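You operate a simulated robot arm through the tools that you are given. There is no shell and no other tool. Be economical: measure what you need, move in short steps, check, and stop when the job is done.

You run a simulated two-armed robot. Do the job below in one go: nothing can be reset, and whatever is moved stays where it is left.

Task
Pull canister eight's brown mesh, tip the beads out and fit the mesh the fill card names.
Fine: hold the canister while you pull; mesh in the reject tray; beads in the spent tub; stand it back; press home. Set down upright: canister eight.

Only the result counts: the job must be done as asked and must still hold three seconds after the hand-in. Knocking over, shifting, dropping, spilling or breaking anything else fails it.

Robot
Two 6-joint arms with two-finger parallel grippers on one trunk, on a base that drives. Base frame: it is fixed to the floor where the robot stands at the start and does not move with it; the origin is under the middle of the robot, x ahead of it, y to its left, z up; the surface under the hand at the start is at about z = 780. Readings come in mm, rad, newtons and seconds.
The left shoulder is at the start at [70, 166, 1406], the right one opposite. With the tool pointing down near the work surface each hand reaches from about 360 to 780 mm from the robot's upright axis, wherever it stands, measured 20 degrees to its own side. Payload 3.91 kg a hand.
Tool frame (each hand has its own): the origin (TCP) lies between the finger pads and is the grasp point; the fingertips stand 30 mm ahead of it; z points along the fingers, y is the line along which they close. The gripper opens to 110 mm. The fingers are 20 mm wide and 10 mm thick; the gripper's body (48 by 112 mm) begins 55 mm behind the TCP.
Orientation is that of the tool frame in the base frame, as a unit quaternion [w, x, y, z]. With the fingers straight down and closing along the base's y, the tool's x points along the base's -x, its y along +y and its z along -z.

Tools
- The arms move only by the tool send_rows. It takes "left_motion", "right_motion" or both (then of equal length, played together; a hand with none holds still); each is a list that holds one entry, the list of rows, each a list of 7 numbers: the shift along the base's x, y, z in mm, then the turn, a rotation vector about the base's x, y, z in rad, then the finger opening in mm, from 0 to 110. In form: [[[dx, dy, dz, ax, ay, az, claw], ...]]. A call has 1 to 20 rows; each row is the pose to reach, as a shift and turn from the pose commanded when the call began. A row lasts 0.2 s, in which the tool goes at most 50 mm and 0.15 rad; a call with a longer step from one row to the next is refused whole, and so is a gripper value outside its range. A pose out of reach is approached as far as the arm can. The call stops where the force on the tool passes 40 N (or 10 N more than at its start, if that is more) or the arm is blocked; 0.2 s more then pass. The fingers move at their own pace (about 108 mm/s each) and stop on an object; they squeeze with about 26 N. The grip force told is the motor's: it shows also when the fingers shut on nothing. Time passes only in rows, and 0.2 s behind the last, so rows that repeat a pose let the fingers close. The reply holds the time, the measured pose of the TCP, the force on the tool along the base axes, the opening and the grip force, in the units named above and with some noise, with the torque about the TCP (base axes, N m) and any sound that the robot's microphone picked up, and new pictures: "show" is both (left out), scene, wrist or none (wrist: the cameras of the hands that moved).
- Cameras (640 x 400 px; columns grow to the right, rows downward): "scene" is now at [101, -20.5, 1611.3]; the picture's right is [-0.39, -0.92, 0.00], its down [-0.79, 0.33, -0.52] and it looks along [0.48, -0.20, -0.85] (base axes); focal length 281 px, centre (320, 200). "left" rides on the left gripper at [77, -7, -114] in its tool frame; the picture's right is [0.09, 1.00, 0.00], its down [-0.80, 0.07, -0.59] and it looks along [-0.59, 0.05, 0.80] (tool axes); focal length 270 px, centre (320, 200). "right" rides on the right gripper at [77, 7, -115] in its tool frame; the picture's right is [-0.09, 1.00, 0.00], its down [-0.80, -0.07, -0.59] and it looks along [-0.59, -0.05, 0.80] (tool axes); focal length 270 px, centre (320, 200). There is no depth. A picture from a camera that has moved, and an enlarged one, comes with that camera's place and axes in the base frame and with its lens. The place of the scene camera against the robot may be out by one fixed shift of up to 25 mm in any direction.
- move_column(by): slides the trunk up (or, below 0, down) by that many mm; the arms and the scene camera ride with it, the base frame stays. It gives what a move gives, with no picture.
- roll_base(legs): drives the robot by 1 to 6 legs, each [ahead, left, turn to the left] in mm, mm and rad, along the robot's own axes; the way and the turn of a leg run together, so that a leg with both is an arc; at most 1500 mm and 3.142 rad a leg. The arms and the cameras ride along, it lands a little off, and it stops where it bumps. It gives what a move gives, and a new picture of the scene camera.
- pan_tilt(pan, tilt): turns the head with the scene camera to pan (to the left, within 1.501 rad either way) and tilt (down, from -0.506 to 1.204), counted from straight ahead of the robot. It gives what a move gives, and a new picture of the scene camera.
- close_up(camera, box): a new picture of the part [left, top, right, bottom] of that camera's present view, enlarged. The clock stands still meanwhile.
- hand_in(): hands the job in; it is judged then, once.

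Work in short steps. Places have to be worked out from the pictures, the camera data and where the tool is seen: move nearer, look again, correct. Check each grasp and each placing, and mend what went wrong. You have 120 turns and 260 pictures in all, those below and enlarged ones among them. Open the grippers and draw the arms clear of the work before you hand the job in, unless the task says otherwise; then end with one line.

The tools are called after ">>>" as a command line: name --argument value ..., lists and objects as JSON in quotes. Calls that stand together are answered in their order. send_rows: Moves the arms, as the interface text tells. Its arguments: {"type":"object","properties":{"left_motion":{"type":"array","items":{"type":"array","items":{"type":"array","items":{"type":"number"}}}},"right_motion":{"type":"array","items":{"type":"array","items":{"type":"array","items":{"type":"number"}}}},"show":{"type":"string","enum":["both","scene","wrist","none"]}},"required":[]} The other tools are called the same way: move_column (by) slides the trunk up or down; roll_base (legs) drives the base; pan_tilt (pan, tilt) turns the head that bears the scene camera; close_up (camera, box) takes an enlarged picture of a part of a camera's view; hand_in () hands the job in.

At the start:

```text
clock: 0.0
left_eef_pos: [640.4, 203.3, 1000.2]
left_tcp_rot: [0.0, 0.0, 1.0, 0.0]
left_contact_force: [-0.4, -0.8, 0.1]
left_torque: [0.04, 0.01, 0.0]
left_finger_gap: 109.7
left_finger_force: 0.0
right_eef_pos: [620.3, -304.7, 999.2]
right_tcp_rot: [0.0, 0.001, 1.0, 0.0]
right_contact_force: [-1.1, 0.1, -0.1]
right_torque: [0.01, -0.01, 0.02]
right_finger_gap: 110.2
right_finger_force: 0.1
trunk travel left (down, up): [-901.0, 39.0]
robot x, y, heading: [2.1, 2.4, -0.007]
head pan, tilt: [-0.398, 1.023]
```

scene: 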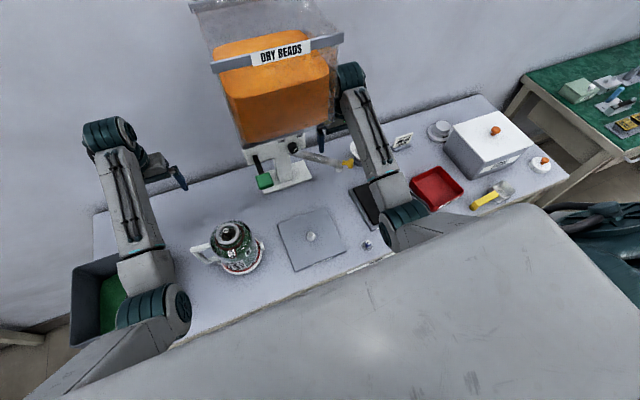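
right: 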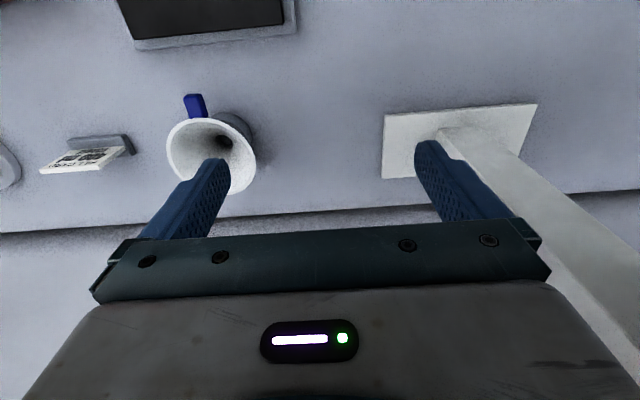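
left: 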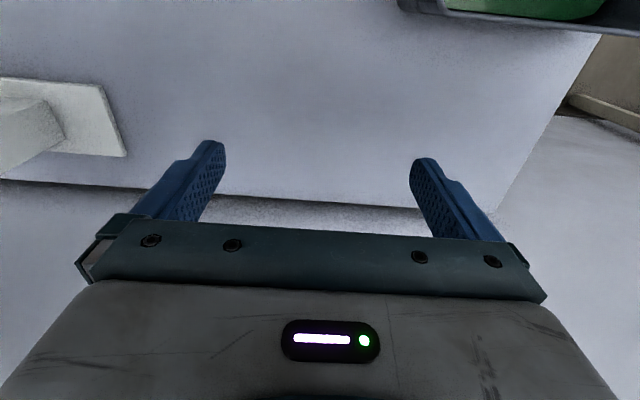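

The scene shows a bench with a canister (jug with handle), a dispenser, a card, a red tray, and a white box. I'll enlarge the parts to identify them.

>>> close_up --camera "scene" --box '[170, 190, 390, 300]'

>>> close_up --camera "scene" --box '[340, 100, 580, 240]'

>>> close_up --camera "right" --box '[0, 60, 300, 220]'

```text
2.91 times, centred on (280, 245) of scene
camera zoom: at [101.0, -20.5, 1611.3], right [-0.39, -0.92, 0.0], down [-0.79, 0.33, -0.52], along [0.48, -0.2, -0.85], focal length 817 px, centre (436, 69)
```

zoom: 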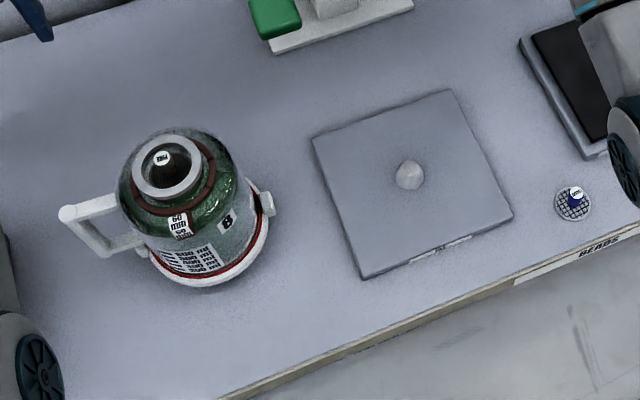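

```text
2.67 times, centred on (460, 170) of scene
camera zoom: at [101.0, -20.5, 1611.3], right [-0.39, -0.92, 0.0], down [-0.79, 0.33, -0.52], along [0.48, -0.2, -0.85], focal length 749 px, centre (-53, 280)
```

zoom: 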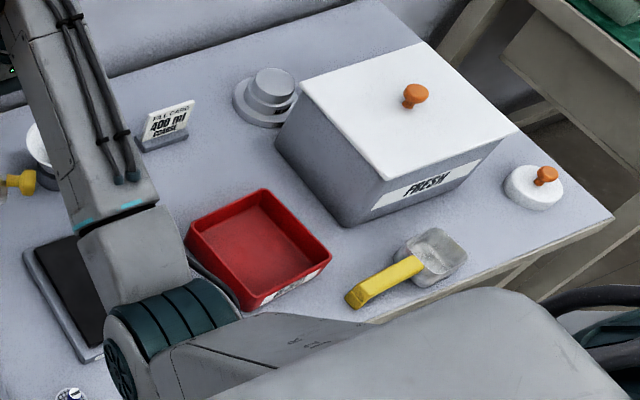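

```text
2.13 times, centred on (150, 140) of right
camera zoom: at [542.9, -297.3, 1114.9], right [0.09, 1.0, 0.0], down [0.8, -0.07, 0.59], along [0.59, -0.05, -0.8], focal length 577 px, centre (683, 328)
```

zoom: 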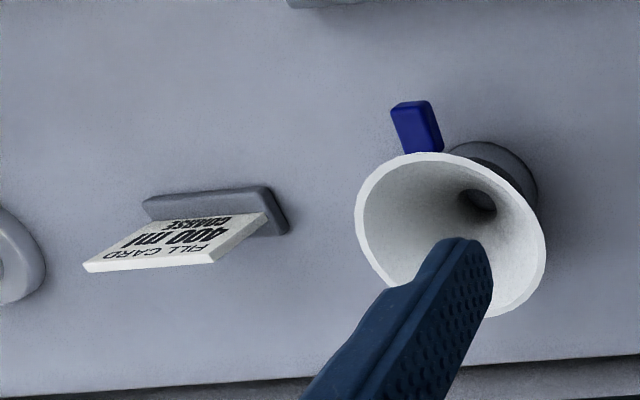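

Fill card says 400 ml, COARSE. I'll zoom in on labels: the canister top, the disc, the red tray, the tub.

>>> close_up --camera "scene" --box '[190, 205, 280, 285]'

>>> close_up --camera "scene" --box '[345, 225, 395, 260]'

>>> pan_tilt --pan 0.5 --tilt 0.95

>>> pan_tilt --pan -0.8 --tilt 0.9

```text
5.00 times, centred on (235, 245) of scene
camera zoom: at [101.0, -20.5, 1611.3], right [-0.39, -0.92, 0.0], down [-0.79, 0.33, -0.52], along [0.48, -0.2, -0.85], focal length 1404 px, centre (745, -25)
```

zoom: 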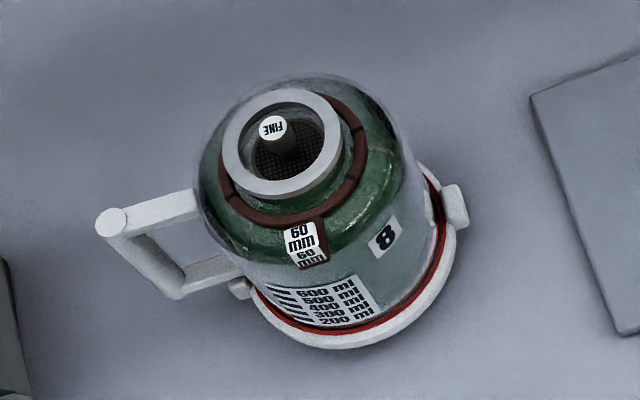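

```text
11.43 times, centred on (370, 242) of scene
camera zoom: at [101.0, -20.5, 1611.3], right [-0.39, -0.92, 0.0], down [-0.79, 0.33, -0.52], along [0.48, -0.2, -0.85], focal length 3209 px, centre (-251, -286)
```

zoom: 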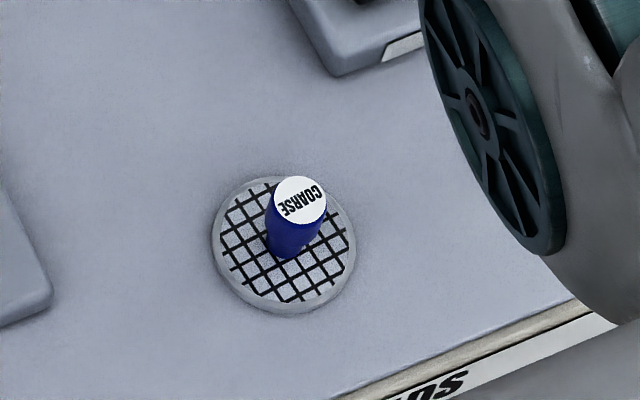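

```text
clock: 1.2
left_eef_pos: [639.5, 203.9, 999.5]
left_tcp_rot: [0.001, -0.001, 1.0, 0.0]
left_contact_force: [0.5, 0.8, 0.1]
left_torque: [0.0, -0.02, -0.02]
left_finger_gap: 110.2
left_finger_force: 0.1
right_eef_pos: [620.8, -304.9, 999.4]
right_tcp_rot: [0.0, 0.0, 1.0, 0.0]
right_contact_force: [0.2, 0.1, 0.8]
right_torque: [-0.02, 0.0, 0.02]
right_finger_gap: 109.8
right_finger_force: 0.0
trunk travel left (down, up): [-901.0, 39.0]
robot x, y, heading: [-2.9, 1.7, -0.001]
head pan, tilt: [0.499, 0.949]
camera scene: at [101.9, 40.6, 1616.6], right [0.48, -0.88, 0.0], down [-0.71, -0.39, -0.58], along [0.51, 0.28, -0.81], focal length 281 px, centre (320, 200)
```

scene: 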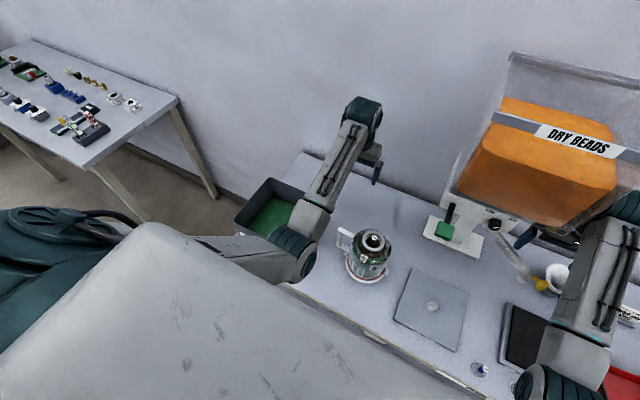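

```text
clock: 2.7
left_eef_pos: [640.3, 204.1, 999.4]
left_tcp_rot: [0.0, 0.001, 1.0, 0.0]
left_contact_force: [0.3, -1.2, 0.8]
left_torque: [-0.01, -0.01, -0.01]
left_finger_gap: 109.9
left_finger_force: 0.0
right_eef_pos: [621.6, -304.9, 999.8]
right_tcp_rot: [0.001, 0.0, 1.0, 0.0]
right_contact_force: [0.3, 0.3, -0.3]
right_torque: [-0.03, 0.03, 0.02]
right_finger_gap: 109.9
right_finger_force: 0.1
trunk travel left (down, up): [-901.0, 39.0]
robot x, y, heading: [-0.6, -4.8, -0.003]
head pan, tilt: [-0.799, 0.901]
camera scene: at [90.7, -48.2, 1620.2], right [-0.72, -0.7, 0.0], down [-0.55, 0.56, -0.62], along [0.43, -0.45, -0.78], focal length 281 px, centre (320, 200)
```

scene: 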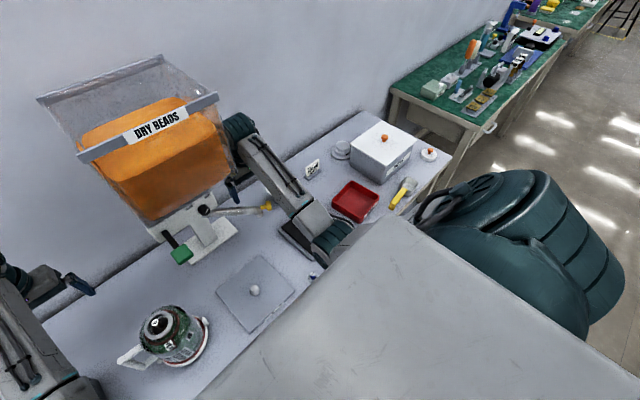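

Canister 8 stands near (478, 80) with a FINE brown-knob mesh; the blue COARSE mesh is near (354, -286); the red tray near (450, -613). I'll raise both hands and move them back to look closer.

>>> send_rows --left_motion '[[[0, 0, 40, 0, 0, 0, 110], [0, 0, 80, 0, 0, 0, 110], [-40, -15, 80, 0, 0, 0, 110], [-80, -30, 80, 0, 0, 0, 110], [-120, -50, 80, 0, 0, 0, 110], [-160, -70, 80, 0, 0, 0, 110], [-200, -90, 80, 0, 0, 0, 110], [-240, -110, 80, 0, 0, 0, 110]]]' --right_motion '[[[0, 0, 40, 0, 0, 0, 110], [0, 0, 80, 0, 0, 0, 110], [-35, -30, 80, 0, 0, 0, 110], [-70, -60, 80, 0, 0, 0, 110], [-100, -95, 80, 0, 0, 0, 110], [-130, -130, 80, 0, 0, 0, 110], [-160, -165, 80, 0, 0, 0, 110], [-180, -200, 80, 0, 0, 0, 110]]]'

```text
clock: 4.1
left_eef_pos: [525.0, 187.0, 983.4]
left_tcp_rot: [0.008, -0.021, 0.997, 0.074]
left_contact_force: [-0.2, -0.6, 0.5]
left_torque: [-0.05, 0.0, -0.04]
left_finger_gap: 109.9
left_finger_force: 0.0
left hand out of reach, approached as far as the arm can: row 1, 2, 3, 4, 5, 6
right_eef_pos: [486.6, -445.8, 1060.1]
right_tcp_rot: [0.004, -0.001, 1.0, 0.001]
right_contact_force: [-0.6, -0.1, 0.2]
right_torque: [-0.04, 0.02, 0.01]
right_finger_gap: 109.9
right_finger_force: 0.2
right hand out of reach, approached as far as the arm can: row 1, 2, 3, 4, 5, 6
trunk travel left (down, up): [-901.0, 39.0]
robot x, y, heading: [-0.9, 0.5, -0.0]
head pan, tilt: [-0.799, 0.901]
stopped in row 6 (left hand): the arm was blocked; the commanded pose is now the measured one
camera scene: at [88.7, -44.1, 1620.5], right [-0.72, -0.7, 0.0], down [-0.55, 0.56, -0.62], along [0.43, -0.45, -0.78], focal length 281 px, centre (320, 200)
camera right: at [407.0, -437.7, 1174.9], right [0.09, 1.0, 0.0], down [0.8, -0.07, 0.6], along [0.6, -0.05, -0.8], focal length 270 px, centre (320, 200)
camera left: at [447.3, 161.1, 1094.0], right [-0.13, 0.98, 0.14], down [0.79, 0.01, 0.61], along [0.6, 0.19, -0.78], focal length 270 px, centre (320, 200)
```

scene: 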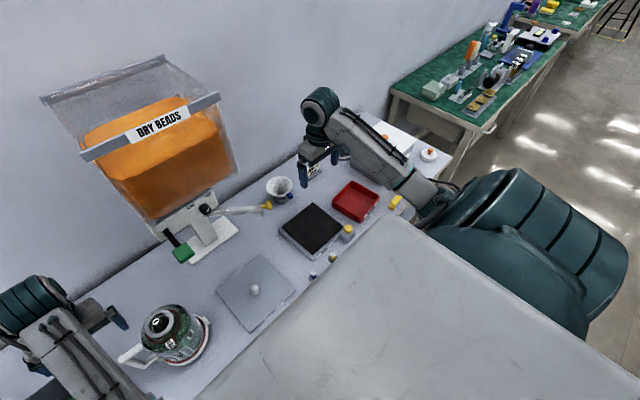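
right: 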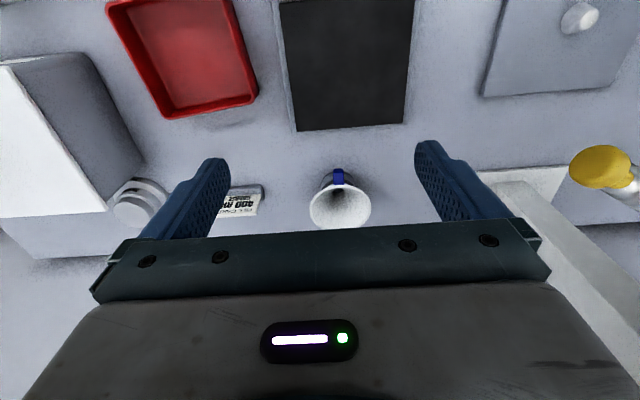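
left: 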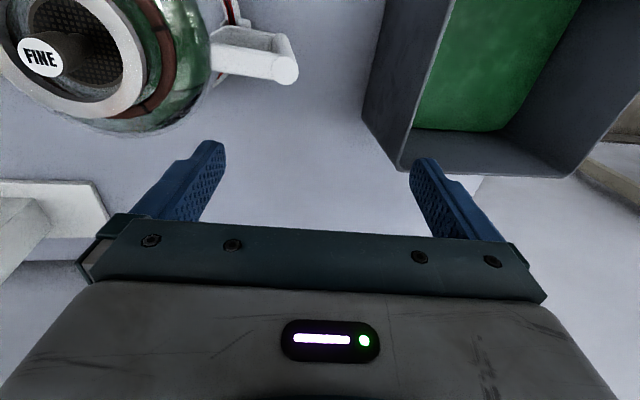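

The neck is confirmed at about (478, 82). I'll enlarge the details: the meshes on the bench, the handle, the tub.

>>> close_up --camera "scene" --box '[270, 170, 420, 290]'

>>> close_up --camera "left" --box '[0, 0, 320, 200]'

>>> move_column --by 39

>>> send_rows --left_motion '[[[20, 10, 0, -0.08, 0.01, -0.02, 110], [40, 20, 0, -0.148, 0.016, -0.042, 110], [70, 40, 0, -0.148, 0.016, -0.042, 110], [70, 40, 0, -0.148, 0.016, -0.042, 110]]]'

>>> pan_tilt --pan 0.1 --tilt 1.1

```text
3.33 times, centred on (345, 230) of scene
camera zoom: at [88.7, -44.1, 1620.5], right [-0.72, -0.7, 0.0], down [-0.55, 0.56, -0.62], along [0.43, -0.45, -0.78], focal length 936 px, centre (237, 100)
```

zoom: 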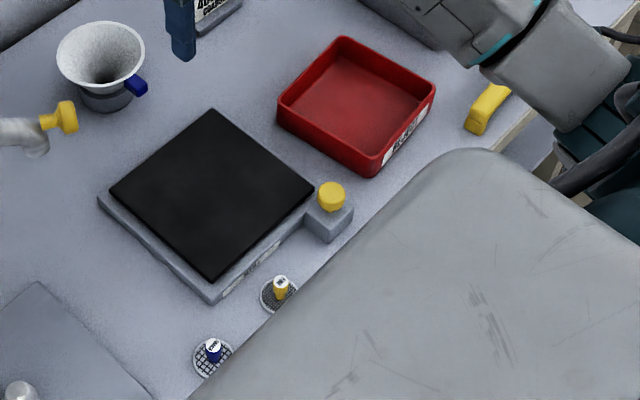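

```text
2.00 times, centred on (160, 100) of left
camera zoom: at [447.3, 161.1, 1094.0], right [-0.13, 0.98, 0.14], down [0.79, 0.01, 0.61], along [0.6, 0.19, -0.78], focal length 541 px, centre (640, 400)
```

zoom: 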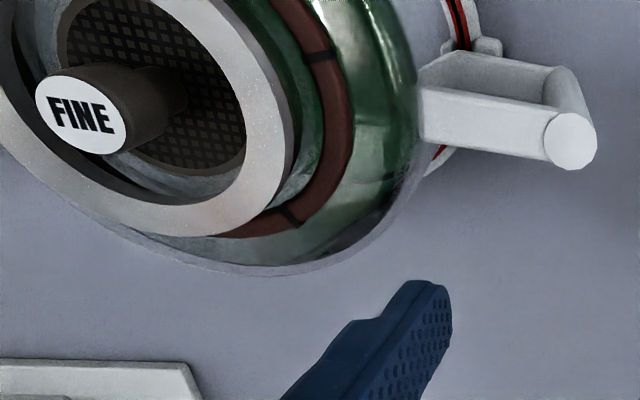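

```text
clock: 4.9
left_eef_pos: [526.9, 183.4, 1022.8]
left_tcp_rot: [0.008, -0.021, 0.997, 0.075]
left_contact_force: [-0.1, 0.3, 0.4]
left_torque: [0.02, 0.01, 0.01]
left_finger_gap: 109.8
left_finger_force: 0.0
right_eef_pos: [489.6, -447.3, 1096.2]
right_tcp_rot: [0.002, -0.001, 1.0, 0.002]
right_contact_force: [0.4, 0.2, -0.4]
right_torque: [0.01, 0.03, 0.0]
right_finger_gap: 109.8
right_finger_force: 0.1
trunk travel left (down, up): [-940.0, 0.0]
robot x, y, heading: [-1.2, 1.9, 0.006]
head pan, tilt: [-0.799, 0.901]
```

```text
clock: 5.9
left_eef_pos: [594.3, 223.0, 1022.9]
left_tcp_rot: [0.001, 0.0, 1.0, -0.001]
left_contact_force: [0.5, 1.0, -0.2]
left_torque: [-0.01, -0.04, -0.02]
left_finger_gap: 110.1
left_finger_force: 0.0
left hand out of reach, approached as far as the arm can: row 1, 2
right_eef_pos: [486.9, -449.0, 1098.2]
right_tcp_rot: [0.004, -0.001, 1.0, 0.002]
right_contact_force: [-0.5, 0.2, 0.3]
right_torque: [-0.01, 0.0, -0.02]
right_finger_gap: 110.1
right_finger_force: 0.0
trunk travel left (down, up): [-940.0, 0.0]
robot x, y, heading: [1.5, 0.2, 0.004]
head pan, tilt: [-0.799, 0.901]
camera scene: at [90.1, -48.6, 1659.2], right [-0.72, -0.7, 0.0], down [-0.55, 0.56, -0.62], along [0.43, -0.44, -0.78], focal length 281 px, centre (320, 200)
camera left: at [518.8, 217.0, 1136.5], right [-0.09, 1.0, 0.0], down [0.8, 0.07, 0.6], along [0.59, 0.05, -0.8], focal length 270 px, centre (320, 200)
```

scene: 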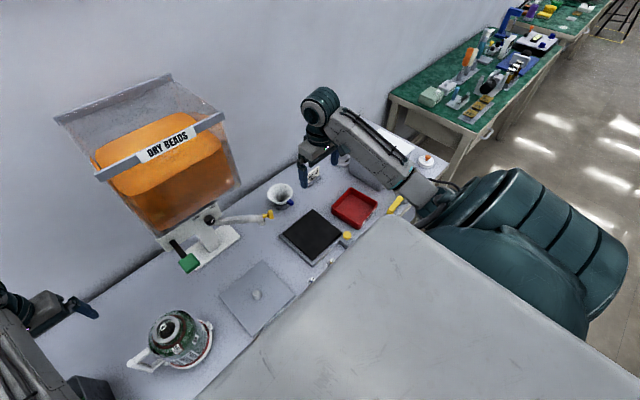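
left: 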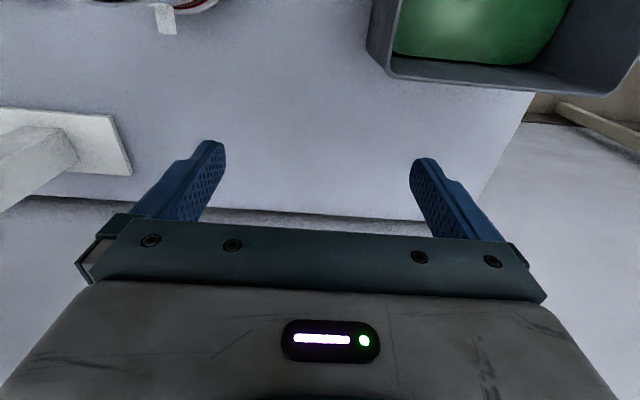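

```text
clock: 7.1
left_eef_pos: [596.1, 223.3, 1022.0]
left_tcp_rot: [0.0, 0.001, 1.0, 0.001]
left_contact_force: [0.5, -0.3, 0.7]
left_torque: [0.02, -0.02, -0.01]
left_finger_gap: 110.0
left_finger_force: 0.0
right_eef_pos: [488.3, -448.6, 1097.6]
right_tcp_rot: [0.004, 0.0, 1.0, 0.001]
right_contact_force: [0.5, 0.5, 0.5]
right_torque: [0.01, 0.02, 0.0]
right_finger_gap: 110.2
right_finger_force: 0.1
trunk travel left (down, up): [-940.0, 0.0]
robot x, y, heading: [-2.0, -0.3, -0.0]
head pan, tilt: [0.099, 1.1]
camera scene: at [100.9, 12.0, 1645.4], right [0.1, -0.99, 0.0], down [-0.89, -0.09, -0.45], along [0.45, 0.05, -0.89], focal length 281 px, centre (320, 200)
```

scene: 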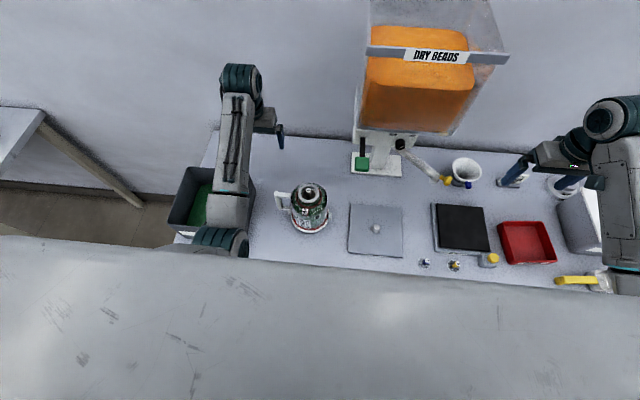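

Bench also has a yellow mesh besides the blue COARSE. I'll zoom in on the canister from this new angle to get its dimensions.

>>> close_up --camera "scene" --box '[262, 170, 342, 240]'

>>> close_up --camera "scene" --box '[400, 190, 600, 300]'

>>> close_up --camera "scene" --box '[150, 140, 270, 250]'

```text
5.71 times, centred on (302, 205) of scene
camera zoom: at [100.9, 12.0, 1645.4], right [0.1, -0.99, 0.0], down [-0.89, -0.09, -0.45], along [0.45, 0.05, -0.89], focal length 1604 px, centre (423, 171)
```

zoom: 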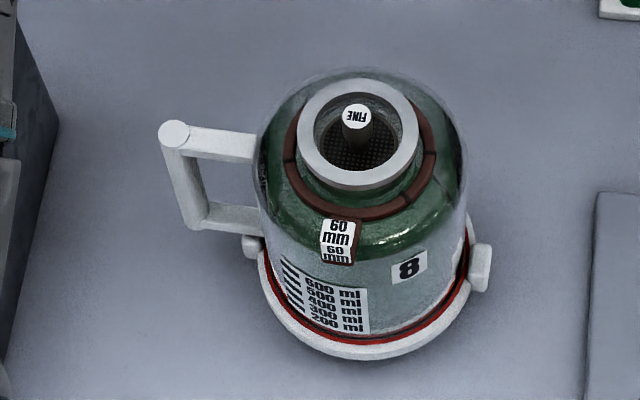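

```text
3.20 times, centred on (500, 245) of scene
camera zoom: at [100.9, 12.0, 1645.4], right [0.1, -0.99, 0.0], down [-0.89, -0.09, -0.45], along [0.45, 0.05, -0.89], focal length 898 px, centre (-256, 56)
```

zoom: 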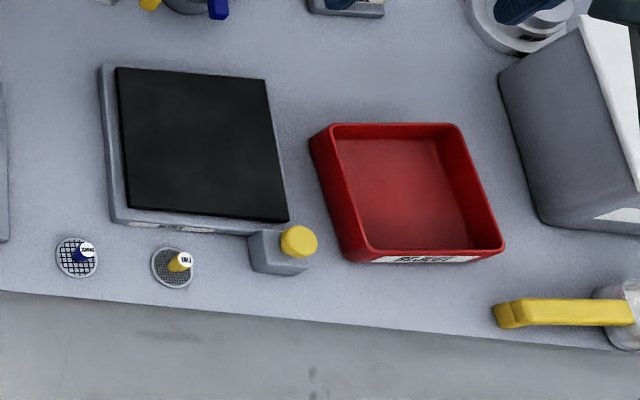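

```text
3.64 times, centred on (210, 195) of scene
camera zoom: at [100.9, 12.0, 1645.4], right [0.1, -0.99, 0.0], down [-0.89, -0.09, -0.45], along [0.45, 0.05, -0.89], focal length 1021 px, centre (720, 218)
```

zoom: 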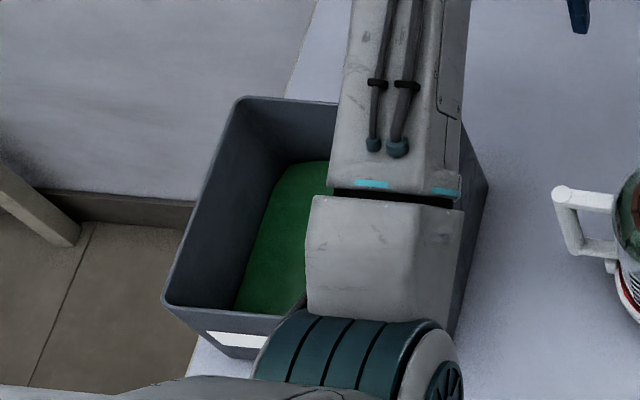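

The red tray reads REJECT, the tub rim triangulates to about z 893, x 361–561, y 280–485. I'll turn the left hand to a forward-left pose (20° nose-down) ready to grip the 60 mm neck from the side.

>>> send_rows --left_motion '[[[-23, -4, -1, -0.0426, -0.1169, -0.0608, 110], [-46, -9, -2, -0.0851, -0.2337, -0.1215, 110], [-70, -13, -3, -0.1277, -0.3506, -0.1823, 110], [-93, -18, -5, -0.1702, -0.4675, -0.243, 110], [-116, -22, -6, -0.2128, -0.5844, -0.3038, 110], [-140, -27, -7, -0.2553, -0.7012, -0.3646, 110], [-163, -31, -8, -0.2979, -0.8181, -0.4253, 110], [-186, -36, -10, -0.3404, -0.935, -0.4861, 110], [-210, -40, -11, -0.383, -1.0518, -0.5468, 110], [-233, -45, -12, -0.4255, -1.1687, -0.6076, 110]]]'

```text
clock: 9.3
left_eef_pos: [362.6, 176.1, 1012.0]
left_tcp_rot: [0.539, 0.281, 0.77, -0.196]
left_contact_force: [-0.2, 0.1, 0.1]
left_torque: [-0.02, 0.0, 0.01]
left_finger_gap: 110.0
left_finger_force: 0.1
right_eef_pos: [487.0, -448.1, 1098.1]
right_tcp_rot: [0.004, -0.001, 1.0, 0.002]
right_contact_force: [0.1, -0.6, -0.7]
right_torque: [-0.03, -0.03, 0.0]
right_finger_gap: 110.3
right_finger_force: 0.1
trunk travel left (down, up): [-940.0, 0.0]
robot x, y, heading: [-1.0, 0.5, 0.004]
head pan, tilt: [0.099, 1.1]
camera scene: at [99.4, 12.6, 1645.5], right [0.1, -0.99, 0.0], down [-0.89, -0.09, -0.45], along [0.45, 0.05, -0.89], focal length 281 px, centre (320, 200)
camera left: at [256.5, 259.2, 977.4], right [0.62, 0.78, -0.08], down [-0.18, 0.24, 0.96], along [0.77, -0.58, 0.28], focal length 270 px, centre (320, 200)
```

scene: 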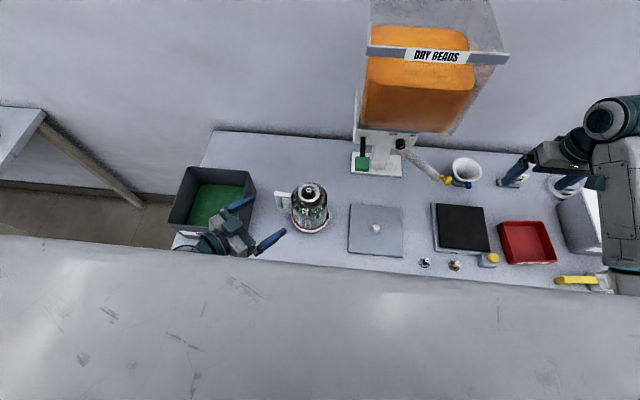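
left: 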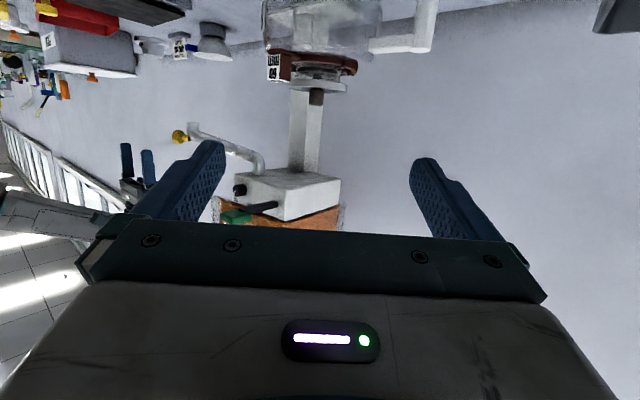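

The pose was reached, and the wrist camera sees the neck from the side (upside down). I'll zoom in to measure heights.

>>> close_up --camera "left" --box '[240, 0, 440, 120]'

>>> close_up --camera "scene" --box '[160, 150, 360, 270]'

```text
3.20 times, centred on (340, 60) of left
camera zoom: at [256.5, 259.2, 977.4], right [0.62, 0.78, -0.08], down [-0.18, 0.24, 0.96], along [0.77, -0.58, 0.28], focal length 865 px, centre (256, 648)
```

zoom: 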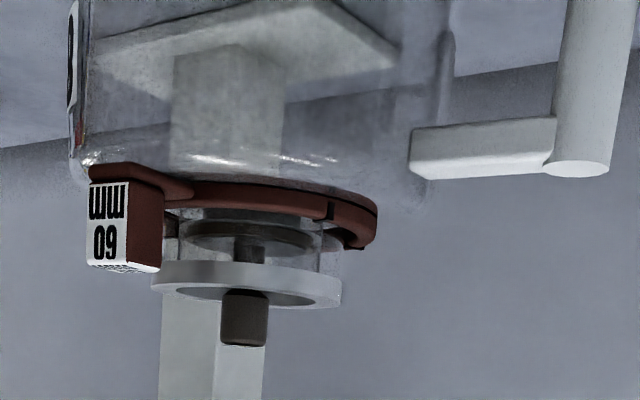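

```text
3.20 times, centred on (260, 210) of scene
camera zoom: at [99.4, 12.6, 1645.5], right [0.1, -0.99, 0.0], down [-0.89, -0.09, -0.45], along [0.45, 0.05, -0.89], focal length 898 px, centre (512, 168)
```

zoom: 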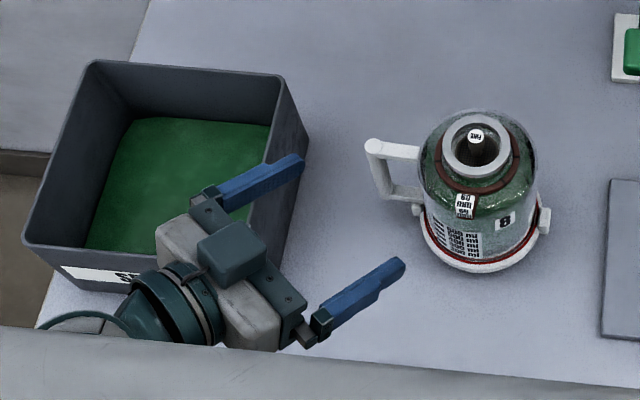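

The neck flange is about 60 mm wide, z 938–947, with the "60 mm" band tab facing me (−x), so the grip must come straight in along +x with the tab between the fingers. I'll turn the left hand level and straight ahead of the neck.

>>> send_rows --left_motion '[[[-5, -17, 0, -0.0274, -0.0653, 0.1191, 110], [-10, -34, 0, -0.0548, -0.1306, 0.2382, 110], [-14, -51, -10, -0.0821, -0.1959, 0.3573, 110], [-19, -68, -20, -0.1095, -0.2612, 0.4764, 110], [-24, -86, -40, -0.1369, -0.3265, 0.5955, 110], [-24, -86, -40, -0.1369, -0.3265, 0.5955, 110]]]'

```text
clock: 10.6
left_eef_pos: [323.8, 124.4, 953.0]
left_tcp_rot: [0.697, 0.121, 0.706, -0.03]
left_contact_force: [0.3, 0.6, 0.1]
left_torque: [0.01, 0.0, 0.02]
left_finger_gap: 110.0
left_finger_force: 0.0
right_eef_pos: [487.5, -446.5, 1097.3]
right_tcp_rot: [0.003, -0.001, 1.0, 0.001]
right_contact_force: [-0.2, -0.9, -0.3]
right_torque: [-0.02, -0.01, 0.01]
right_finger_gap: 110.0
right_finger_force: 0.0
trunk travel left (down, up): [-940.0, 0.0]
robot x, y, heading: [-0.5, -0.7, 0.002]
head pan, tilt: [0.099, 1.1]
stopped in row 6 (left hand): the arm was blocked; the commanded pose is now the measured one
camera scene: at [100.1, 12.7, 1645.4], right [0.1, -0.99, 0.0], down [-0.89, -0.09, -0.45], along [0.45, 0.05, -0.89], focal length 281 px, centre (320, 200)
camera left: at [211.0, 152.8, 878.4], right [0.21, 0.98, 0.04], down [-0.57, 0.09, 0.82], along [0.8, -0.2, 0.57], focal length 270 px, centre (320, 200)
```

scene: 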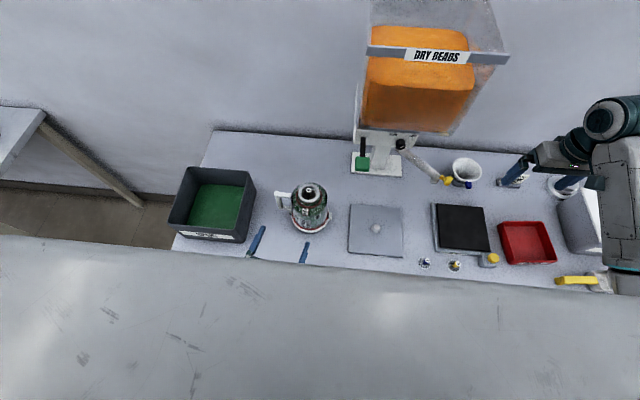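
left: 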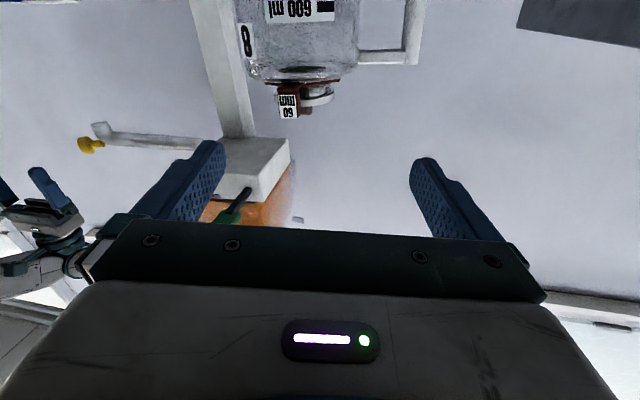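

The arm is close to a fold limit here; backing the base about 120 mm gives it room. Hands are clear of everything (left fingertips ~70 mm short of the canister, right hand at z 1098 near nothing behind).

>>> roll_base --legs '[[-120, 0, 0]]'

```text
clock: 11.8
left_eef_pos: [205.8, 124.4, 951.9]
left_tcp_rot: [0.696, 0.121, 0.707, -0.031]
left_contact_force: [-0.1, -0.6, 0.3]
left_torque: [-0.03, 0.01, 0.01]
left_finger_gap: 110.1
left_finger_force: 0.1
right_eef_pos: [370.1, -447.2, 1097.4]
right_tcp_rot: [0.003, -0.002, 1.0, 0.002]
right_contact_force: [0.3, -0.3, -0.7]
right_torque: [-0.03, 0.01, 0.01]
right_finger_gap: 110.3
right_finger_force: 0.1
trunk travel left (down, up): [-940.0, 0.0]
robot x, y, heading: [-118.3, 0.5, 0.0]
head pan, tilt: [0.099, 1.1]
camera scene: at [-15.0, 12.1, 1645.1], right [0.1, -0.99, 0.0], down [-0.89, -0.09, -0.45], along [0.45, 0.05, -0.89], focal length 281 px, centre (320, 200)
```

scene: 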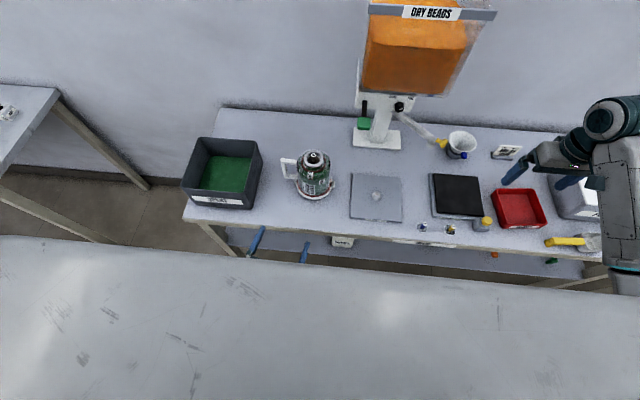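

Room gained. Now I'll level the left hand and bring it to about 140 mm in front of the neck at z 972.

>>> send_rows --left_motion '[[[30, -8, 5, -0.043, -0.003, 0.04, 110], [60, -16, 10, -0.085, -0.006, 0.08, 110], [90, -24, 15, -0.128, -0.009, 0.12, 110], [133, -34, 20, -0.128, -0.009, 0.12, 110], [133, -34, 20, -0.128, -0.009, 0.12, 110]]]'

>>> close_up --camera "left" --box '[220, 0, 420, 125]'

>>> close_up --camera "scene" --box '[220, 130, 400, 240]'

```text
clock: 12.8
left_eef_pos: [303.5, 129.7, 949.7]
left_tcp_rot: [0.697, 0.098, 0.71, -0.012]
left_contact_force: [-0.1, -0.7, -0.5]
left_torque: [-0.01, 0.03, 0.0]
left_finger_gap: 109.9
left_finger_force: 0.0
right_eef_pos: [370.2, -448.5, 1096.5]
right_tcp_rot: [0.003, 0.0, 1.0, 0.003]
right_contact_force: [0.1, 0.2, 0.7]
right_torque: [-0.02, 0.0, 0.01]
right_finger_gap: 110.0
right_finger_force: 0.2
trunk travel left (down, up): [-940.0, 0.0]
robot x, y, heading: [-123.2, 0.7, 0.004]
head pan, tilt: [0.099, 1.1]
stopped in row 4 (left hand): the arm was blocked; the commanded pose is now the measured one
camera scene: at [-16.8, 11.4, 1645.3], right [0.1, -0.99, 0.0], down [-0.89, -0.09, -0.45], along [0.45, 0.05, -0.89], focal length 281 px, centre (320, 200)
camera left: at [190.3, 151.1, 875.7], right [0.16, 0.99, 0.03], down [-0.57, 0.06, 0.82], along [0.81, -0.15, 0.57], focal length 270 px, centre (320, 200)
```

scene: 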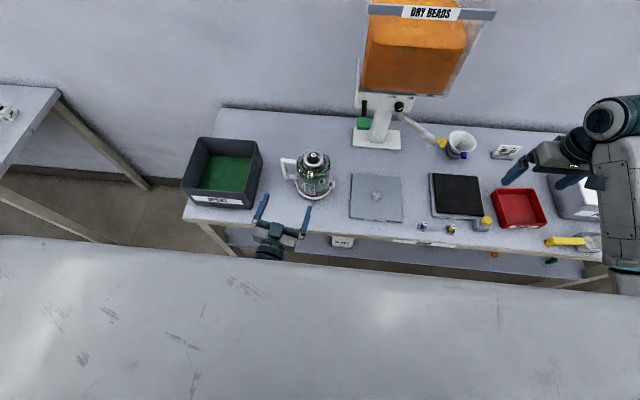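
left: 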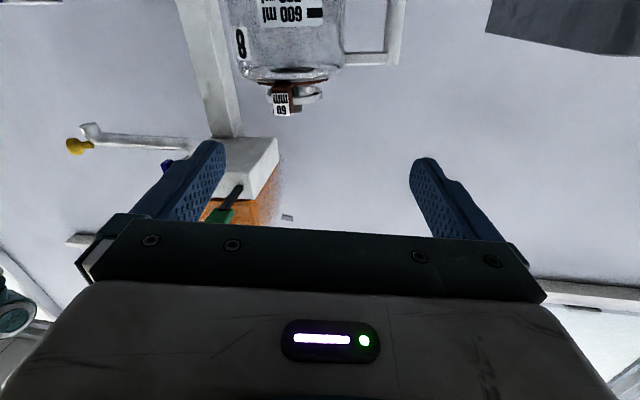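

```text
3.20 times, centred on (320, 62) of left
camera zoom: at [190.3, 151.1, 875.7], right [0.16, 0.99, 0.03], down [-0.57, 0.06, 0.82], along [0.81, -0.15, 0.57], focal length 865 px, centre (320, 640)
```

zoom: 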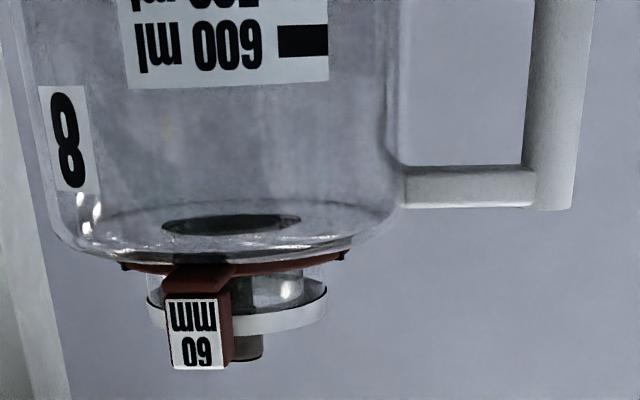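

```text
3.56 times, centred on (310, 185) of scene
camera zoom: at [-16.8, 11.4, 1645.3], right [0.1, -0.99, 0.0], down [-0.89, -0.09, -0.45], along [0.45, 0.05, -0.89], focal length 998 px, centre (356, 253)
```

zoom: 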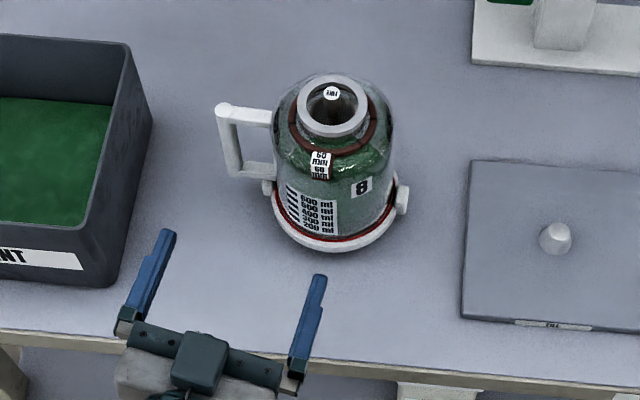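

A wrist limit forbids a level tool at this trunk height, so I'll use a 28° nose-down pitch and grip the flange near the fingertips (the tips stay above the band). Going to a pre-grasp about 100 mm in front.

>>> send_rows --left_motion '[[[0, 0, 10, -0.0147, 0.1178, 0.022, 110], [0, -10, 20, -0.0294, 0.2355, 0.0441, 110], [20, -25, 25, -0.044, 0.3533, 0.0661, 110], [57, -43, 25, -0.0587, 0.471, 0.0882, 110], [57, -43, 25, -0.0587, 0.471, 0.0882, 110]]]'

>>> close_up --camera "left" --box '[220, 0, 420, 125]'

```text
clock: 13.6
left_eef_pos: [310.0, 141.0, 957.9]
left_tcp_rot: [0.566, 0.088, 0.818, -0.055]
left_contact_force: [-0.7, -0.2, 1.1]
left_torque: [0.02, 0.01, 0.04]
left_finger_gap: 110.0
left_finger_force: 0.0
left hand out of reach, approached as far as the arm can: row 2, 4
right_eef_pos: [370.6, -447.8, 1097.8]
right_tcp_rot: [0.004, -0.002, 1.0, 0.002]
right_contact_force: [0.5, 0.3, -0.7]
right_torque: [0.01, 0.01, -0.01]
right_finger_gap: 110.2
right_finger_force: 0.1
trunk travel left (down, up): [-940.0, 0.0]
robot x, y, heading: [-120.6, -0.1, 0.002]
head pan, tilt: [0.099, 1.1]
stopped in row 4 (left hand): the arm was blocked; the commanded pose is now the measured one
camera scene: at [-17.8, 12.6, 1645.3], right [0.1, -0.99, 0.0], down [-0.89, -0.09, -0.45], along [0.45, 0.05, -0.89], focal length 281 px, centre (320, 200)
camera left: at [178.0, 161.8, 925.6], right [0.17, 0.98, -0.07], down [-0.25, 0.12, 0.96], along [0.95, -0.15, 0.27], focal length 270 px, centre (320, 200)
```

scene: 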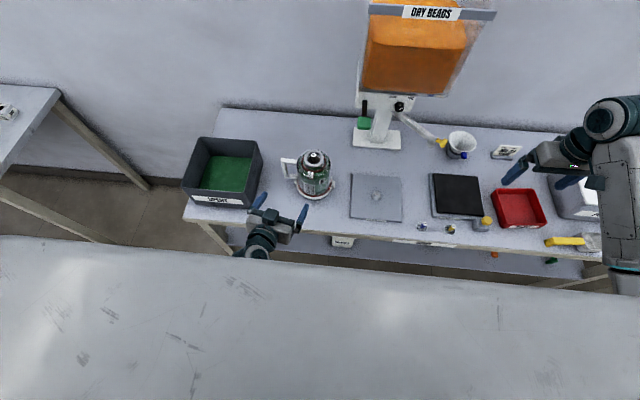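
left: 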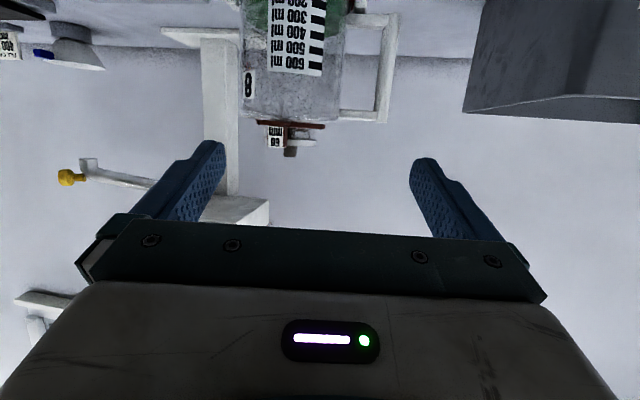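

```text
3.20 times, centred on (320, 62) of left
camera zoom: at [178.0, 161.8, 925.6], right [0.17, 0.98, -0.07], down [-0.25, 0.12, 0.96], along [0.95, -0.15, 0.27], focal length 865 px, centre (320, 640)
```

zoom: 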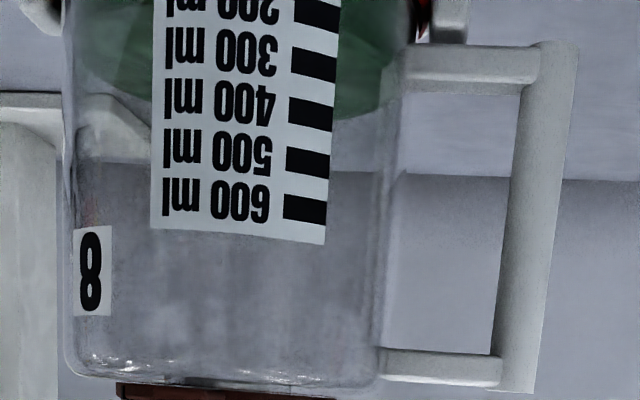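

The left arm can't yaw straight this far inward. Shifting the base 120 mm to the right puts the canister more in front of the left shoulder; both hands are high and clear.

>>> roll_base --legs '[[0, -120, 0]]'

>>> send_rows --left_motion '[[[0, 15, 10, 0, 0, 0, 110], [10, 30, 20, 0, 0, 0, 110], [20, 45, 25, 0, 0, 0, 110], [30, 66, 25, 0, 0, 0, 110], [30, 66, 25, 0, 0, 0, 110]]]' --show "wrist"

```text
clock: 14.9
left_eef_pos: [309.0, 23.8, 958.0]
left_tcp_rot: [0.567, 0.087, 0.818, -0.055]
left_contact_force: [0.3, -0.6, 0.3]
left_torque: [-0.03, 0.03, 0.03]
left_finger_gap: 110.2
left_finger_force: 0.0
right_eef_pos: [368.6, -564.6, 1099.5]
right_tcp_rot: [0.003, -0.002, 1.0, 0.002]
right_contact_force: [-1.0, 0.0, 0.9]
right_torque: [-0.01, -0.02, -0.01]
right_finger_gap: 110.1
right_finger_force: 0.0
trunk travel left (down, up): [-940.0, 0.0]
robot x, y, heading: [-117.5, -119.3, -0.002]
head pan, tilt: [0.099, 1.1]
camera scene: at [-17.9, -103.0, 1645.4], right [0.1, -0.99, 0.0], down [-0.89, -0.09, -0.45], along [0.45, 0.04, -0.89], focal length 281 px, centre (320, 200)
```

scene: 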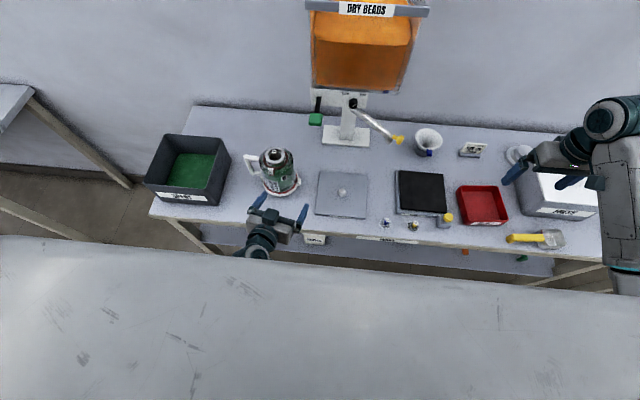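

```text
clock: 16.1
left_eef_pos: [340.4, 88.2, 983.9]
left_tcp_rot: [0.565, 0.087, 0.819, -0.054]
left_contact_force: [0.2, 0.1, -0.2]
left_torque: [-0.02, 0.0, 0.01]
left_finger_gap: 110.0
left_finger_force: 0.1
right_eef_pos: [370.5, -566.3, 1098.7]
right_tcp_rot: [0.005, -0.002, 1.0, 0.002]
right_contact_force: [-0.5, 0.3, -0.8]
right_torque: [0.03, 0.01, 0.0]
right_finger_gap: 109.9
right_finger_force: 0.1
trunk travel left (down, up): [-940.0, 0.0]
robot x, y, heading: [-120.7, -114.2, 0.003]
head pan, tilt: [0.099, 1.1]
camera left: at [207.9, 109.5, 951.1], right [0.17, 0.98, -0.07], down [-0.26, 0.12, 0.96], along [0.95, -0.15, 0.27], focal length 270 px, centre (320, 200)
```

left: 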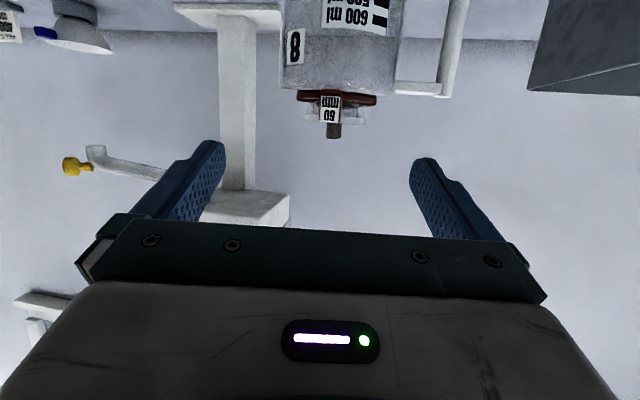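

It tracks now: pitch 21°, yaw −11.5°, nearly level closing axis. Zooming to fix the neck position and tab direction.

>>> close_up --camera "left" --box '[260, 60, 420, 160]'

```text
4.00 times, centred on (340, 110) of left
camera zoom: at [207.9, 109.5, 951.1], right [0.17, 0.98, -0.07], down [-0.26, 0.12, 0.96], along [0.95, -0.15, 0.27], focal length 1081 px, centre (240, 560)
```

zoom: 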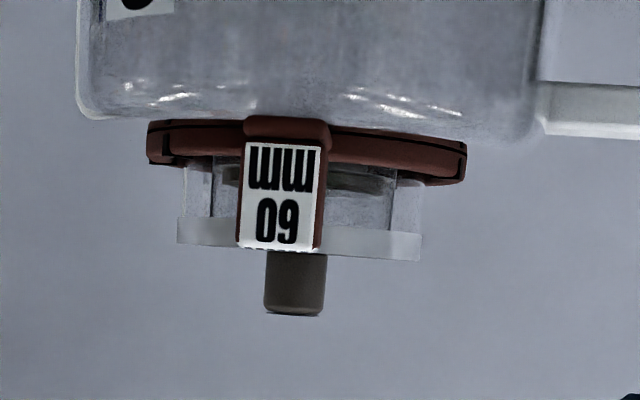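

Neck centre is at about (478, 75.5), rim top z 949, flange ~58 mm wide, band top ~930, knob top ~964. I'll descend and advance to 40 mm short of the grip, then check.

>>> send_rows --left_motion '[[[12, 6, -15, 0, 0, 0, 100], [25, 11, -30, 0, 0, 0, 90], [55, 5, -30, 0, 0, 0, 90], [84, -2, -30, 0, 0, 0, 90], [84, -2, -30, 0, 0, 0, 90]]]'

>>> close_up --camera "left" --box '[200, 60, 440, 210]'

>>> close_up --camera "scene" --box '[210, 130, 350, 230]'

```text
clock: 17.3
left_eef_pos: [423.9, 84.8, 953.1]
left_tcp_rot: [0.566, 0.088, 0.818, -0.055]
left_contact_force: [-0.1, 0.4, -0.2]
left_torque: [-0.01, -0.01, 0.0]
left_finger_gap: 90.0
left_finger_force: 0.0
right_eef_pos: [370.7, -565.2, 1098.3]
right_tcp_rot: [0.004, -0.002, 1.0, 0.002]
right_contact_force: [0.6, 0.5, 0.0]
right_torque: [-0.02, -0.01, 0.0]
right_finger_gap: 110.1
right_finger_force: 0.0
trunk travel left (down, up): [-940.0, 0.0]
robot x, y, heading: [-114.6, -116.8, 0.006]
head pan, tilt: [0.099, 1.1]
camera scene: at [-18.8, -105.7, 1645.4], right [0.1, -0.99, 0.0], down [-0.89, -0.09, -0.45], along [0.45, 0.05, -0.89], focal length 281 px, centre (320, 200)
camera left: at [292.1, 106.6, 920.9], right [0.17, 0.98, -0.07], down [-0.26, 0.12, 0.96], along [0.95, -0.15, 0.27], focal length 270 px, centre (320, 200)
```

scene: 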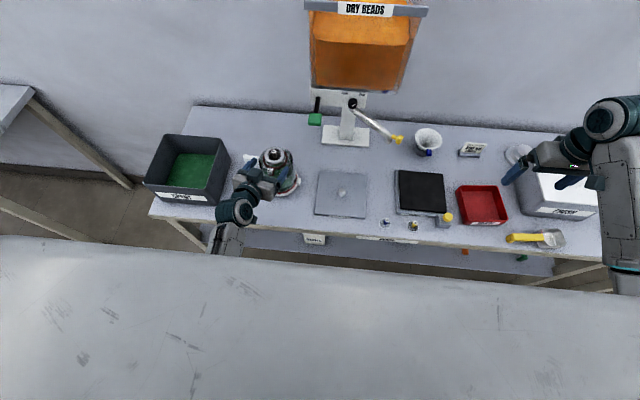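
left: 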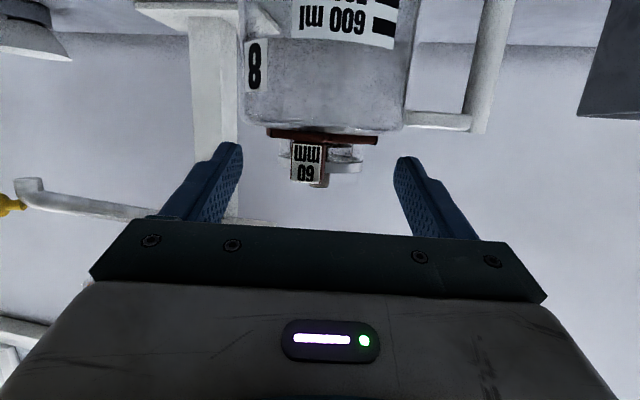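

```text
2.67 times, centred on (320, 135) of left
camera zoom: at [292.1, 106.6, 920.9], right [0.17, 0.98, -0.07], down [-0.26, 0.12, 0.96], along [0.95, -0.15, 0.27], focal length 721 px, centre (320, 373)
```

zoom: 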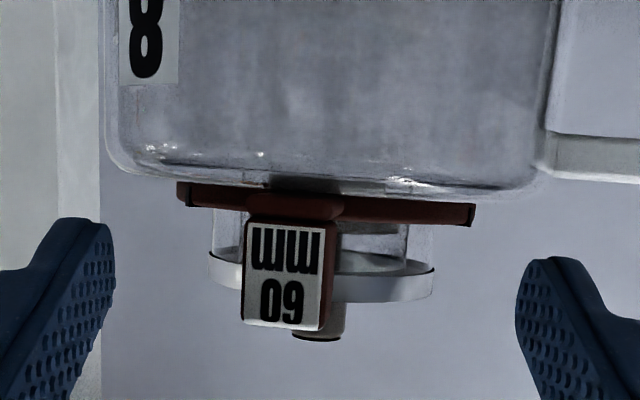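

```text
4.00 times, centred on (280, 180) of scene
camera zoom: at [-18.8, -105.7, 1645.4], right [0.1, -0.99, 0.0], down [-0.89, -0.09, -0.45], along [0.45, 0.05, -0.89], focal length 1123 px, centre (480, 280)
```

zoom: 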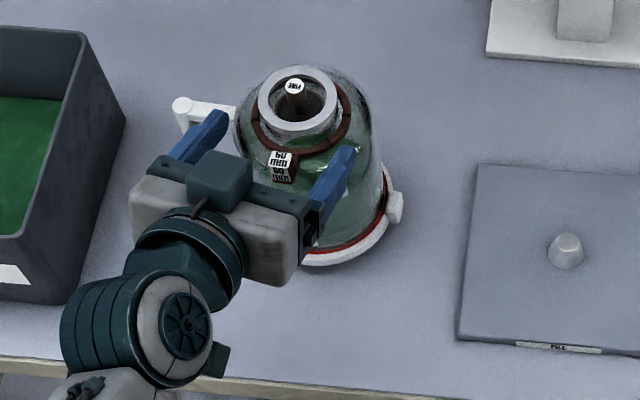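

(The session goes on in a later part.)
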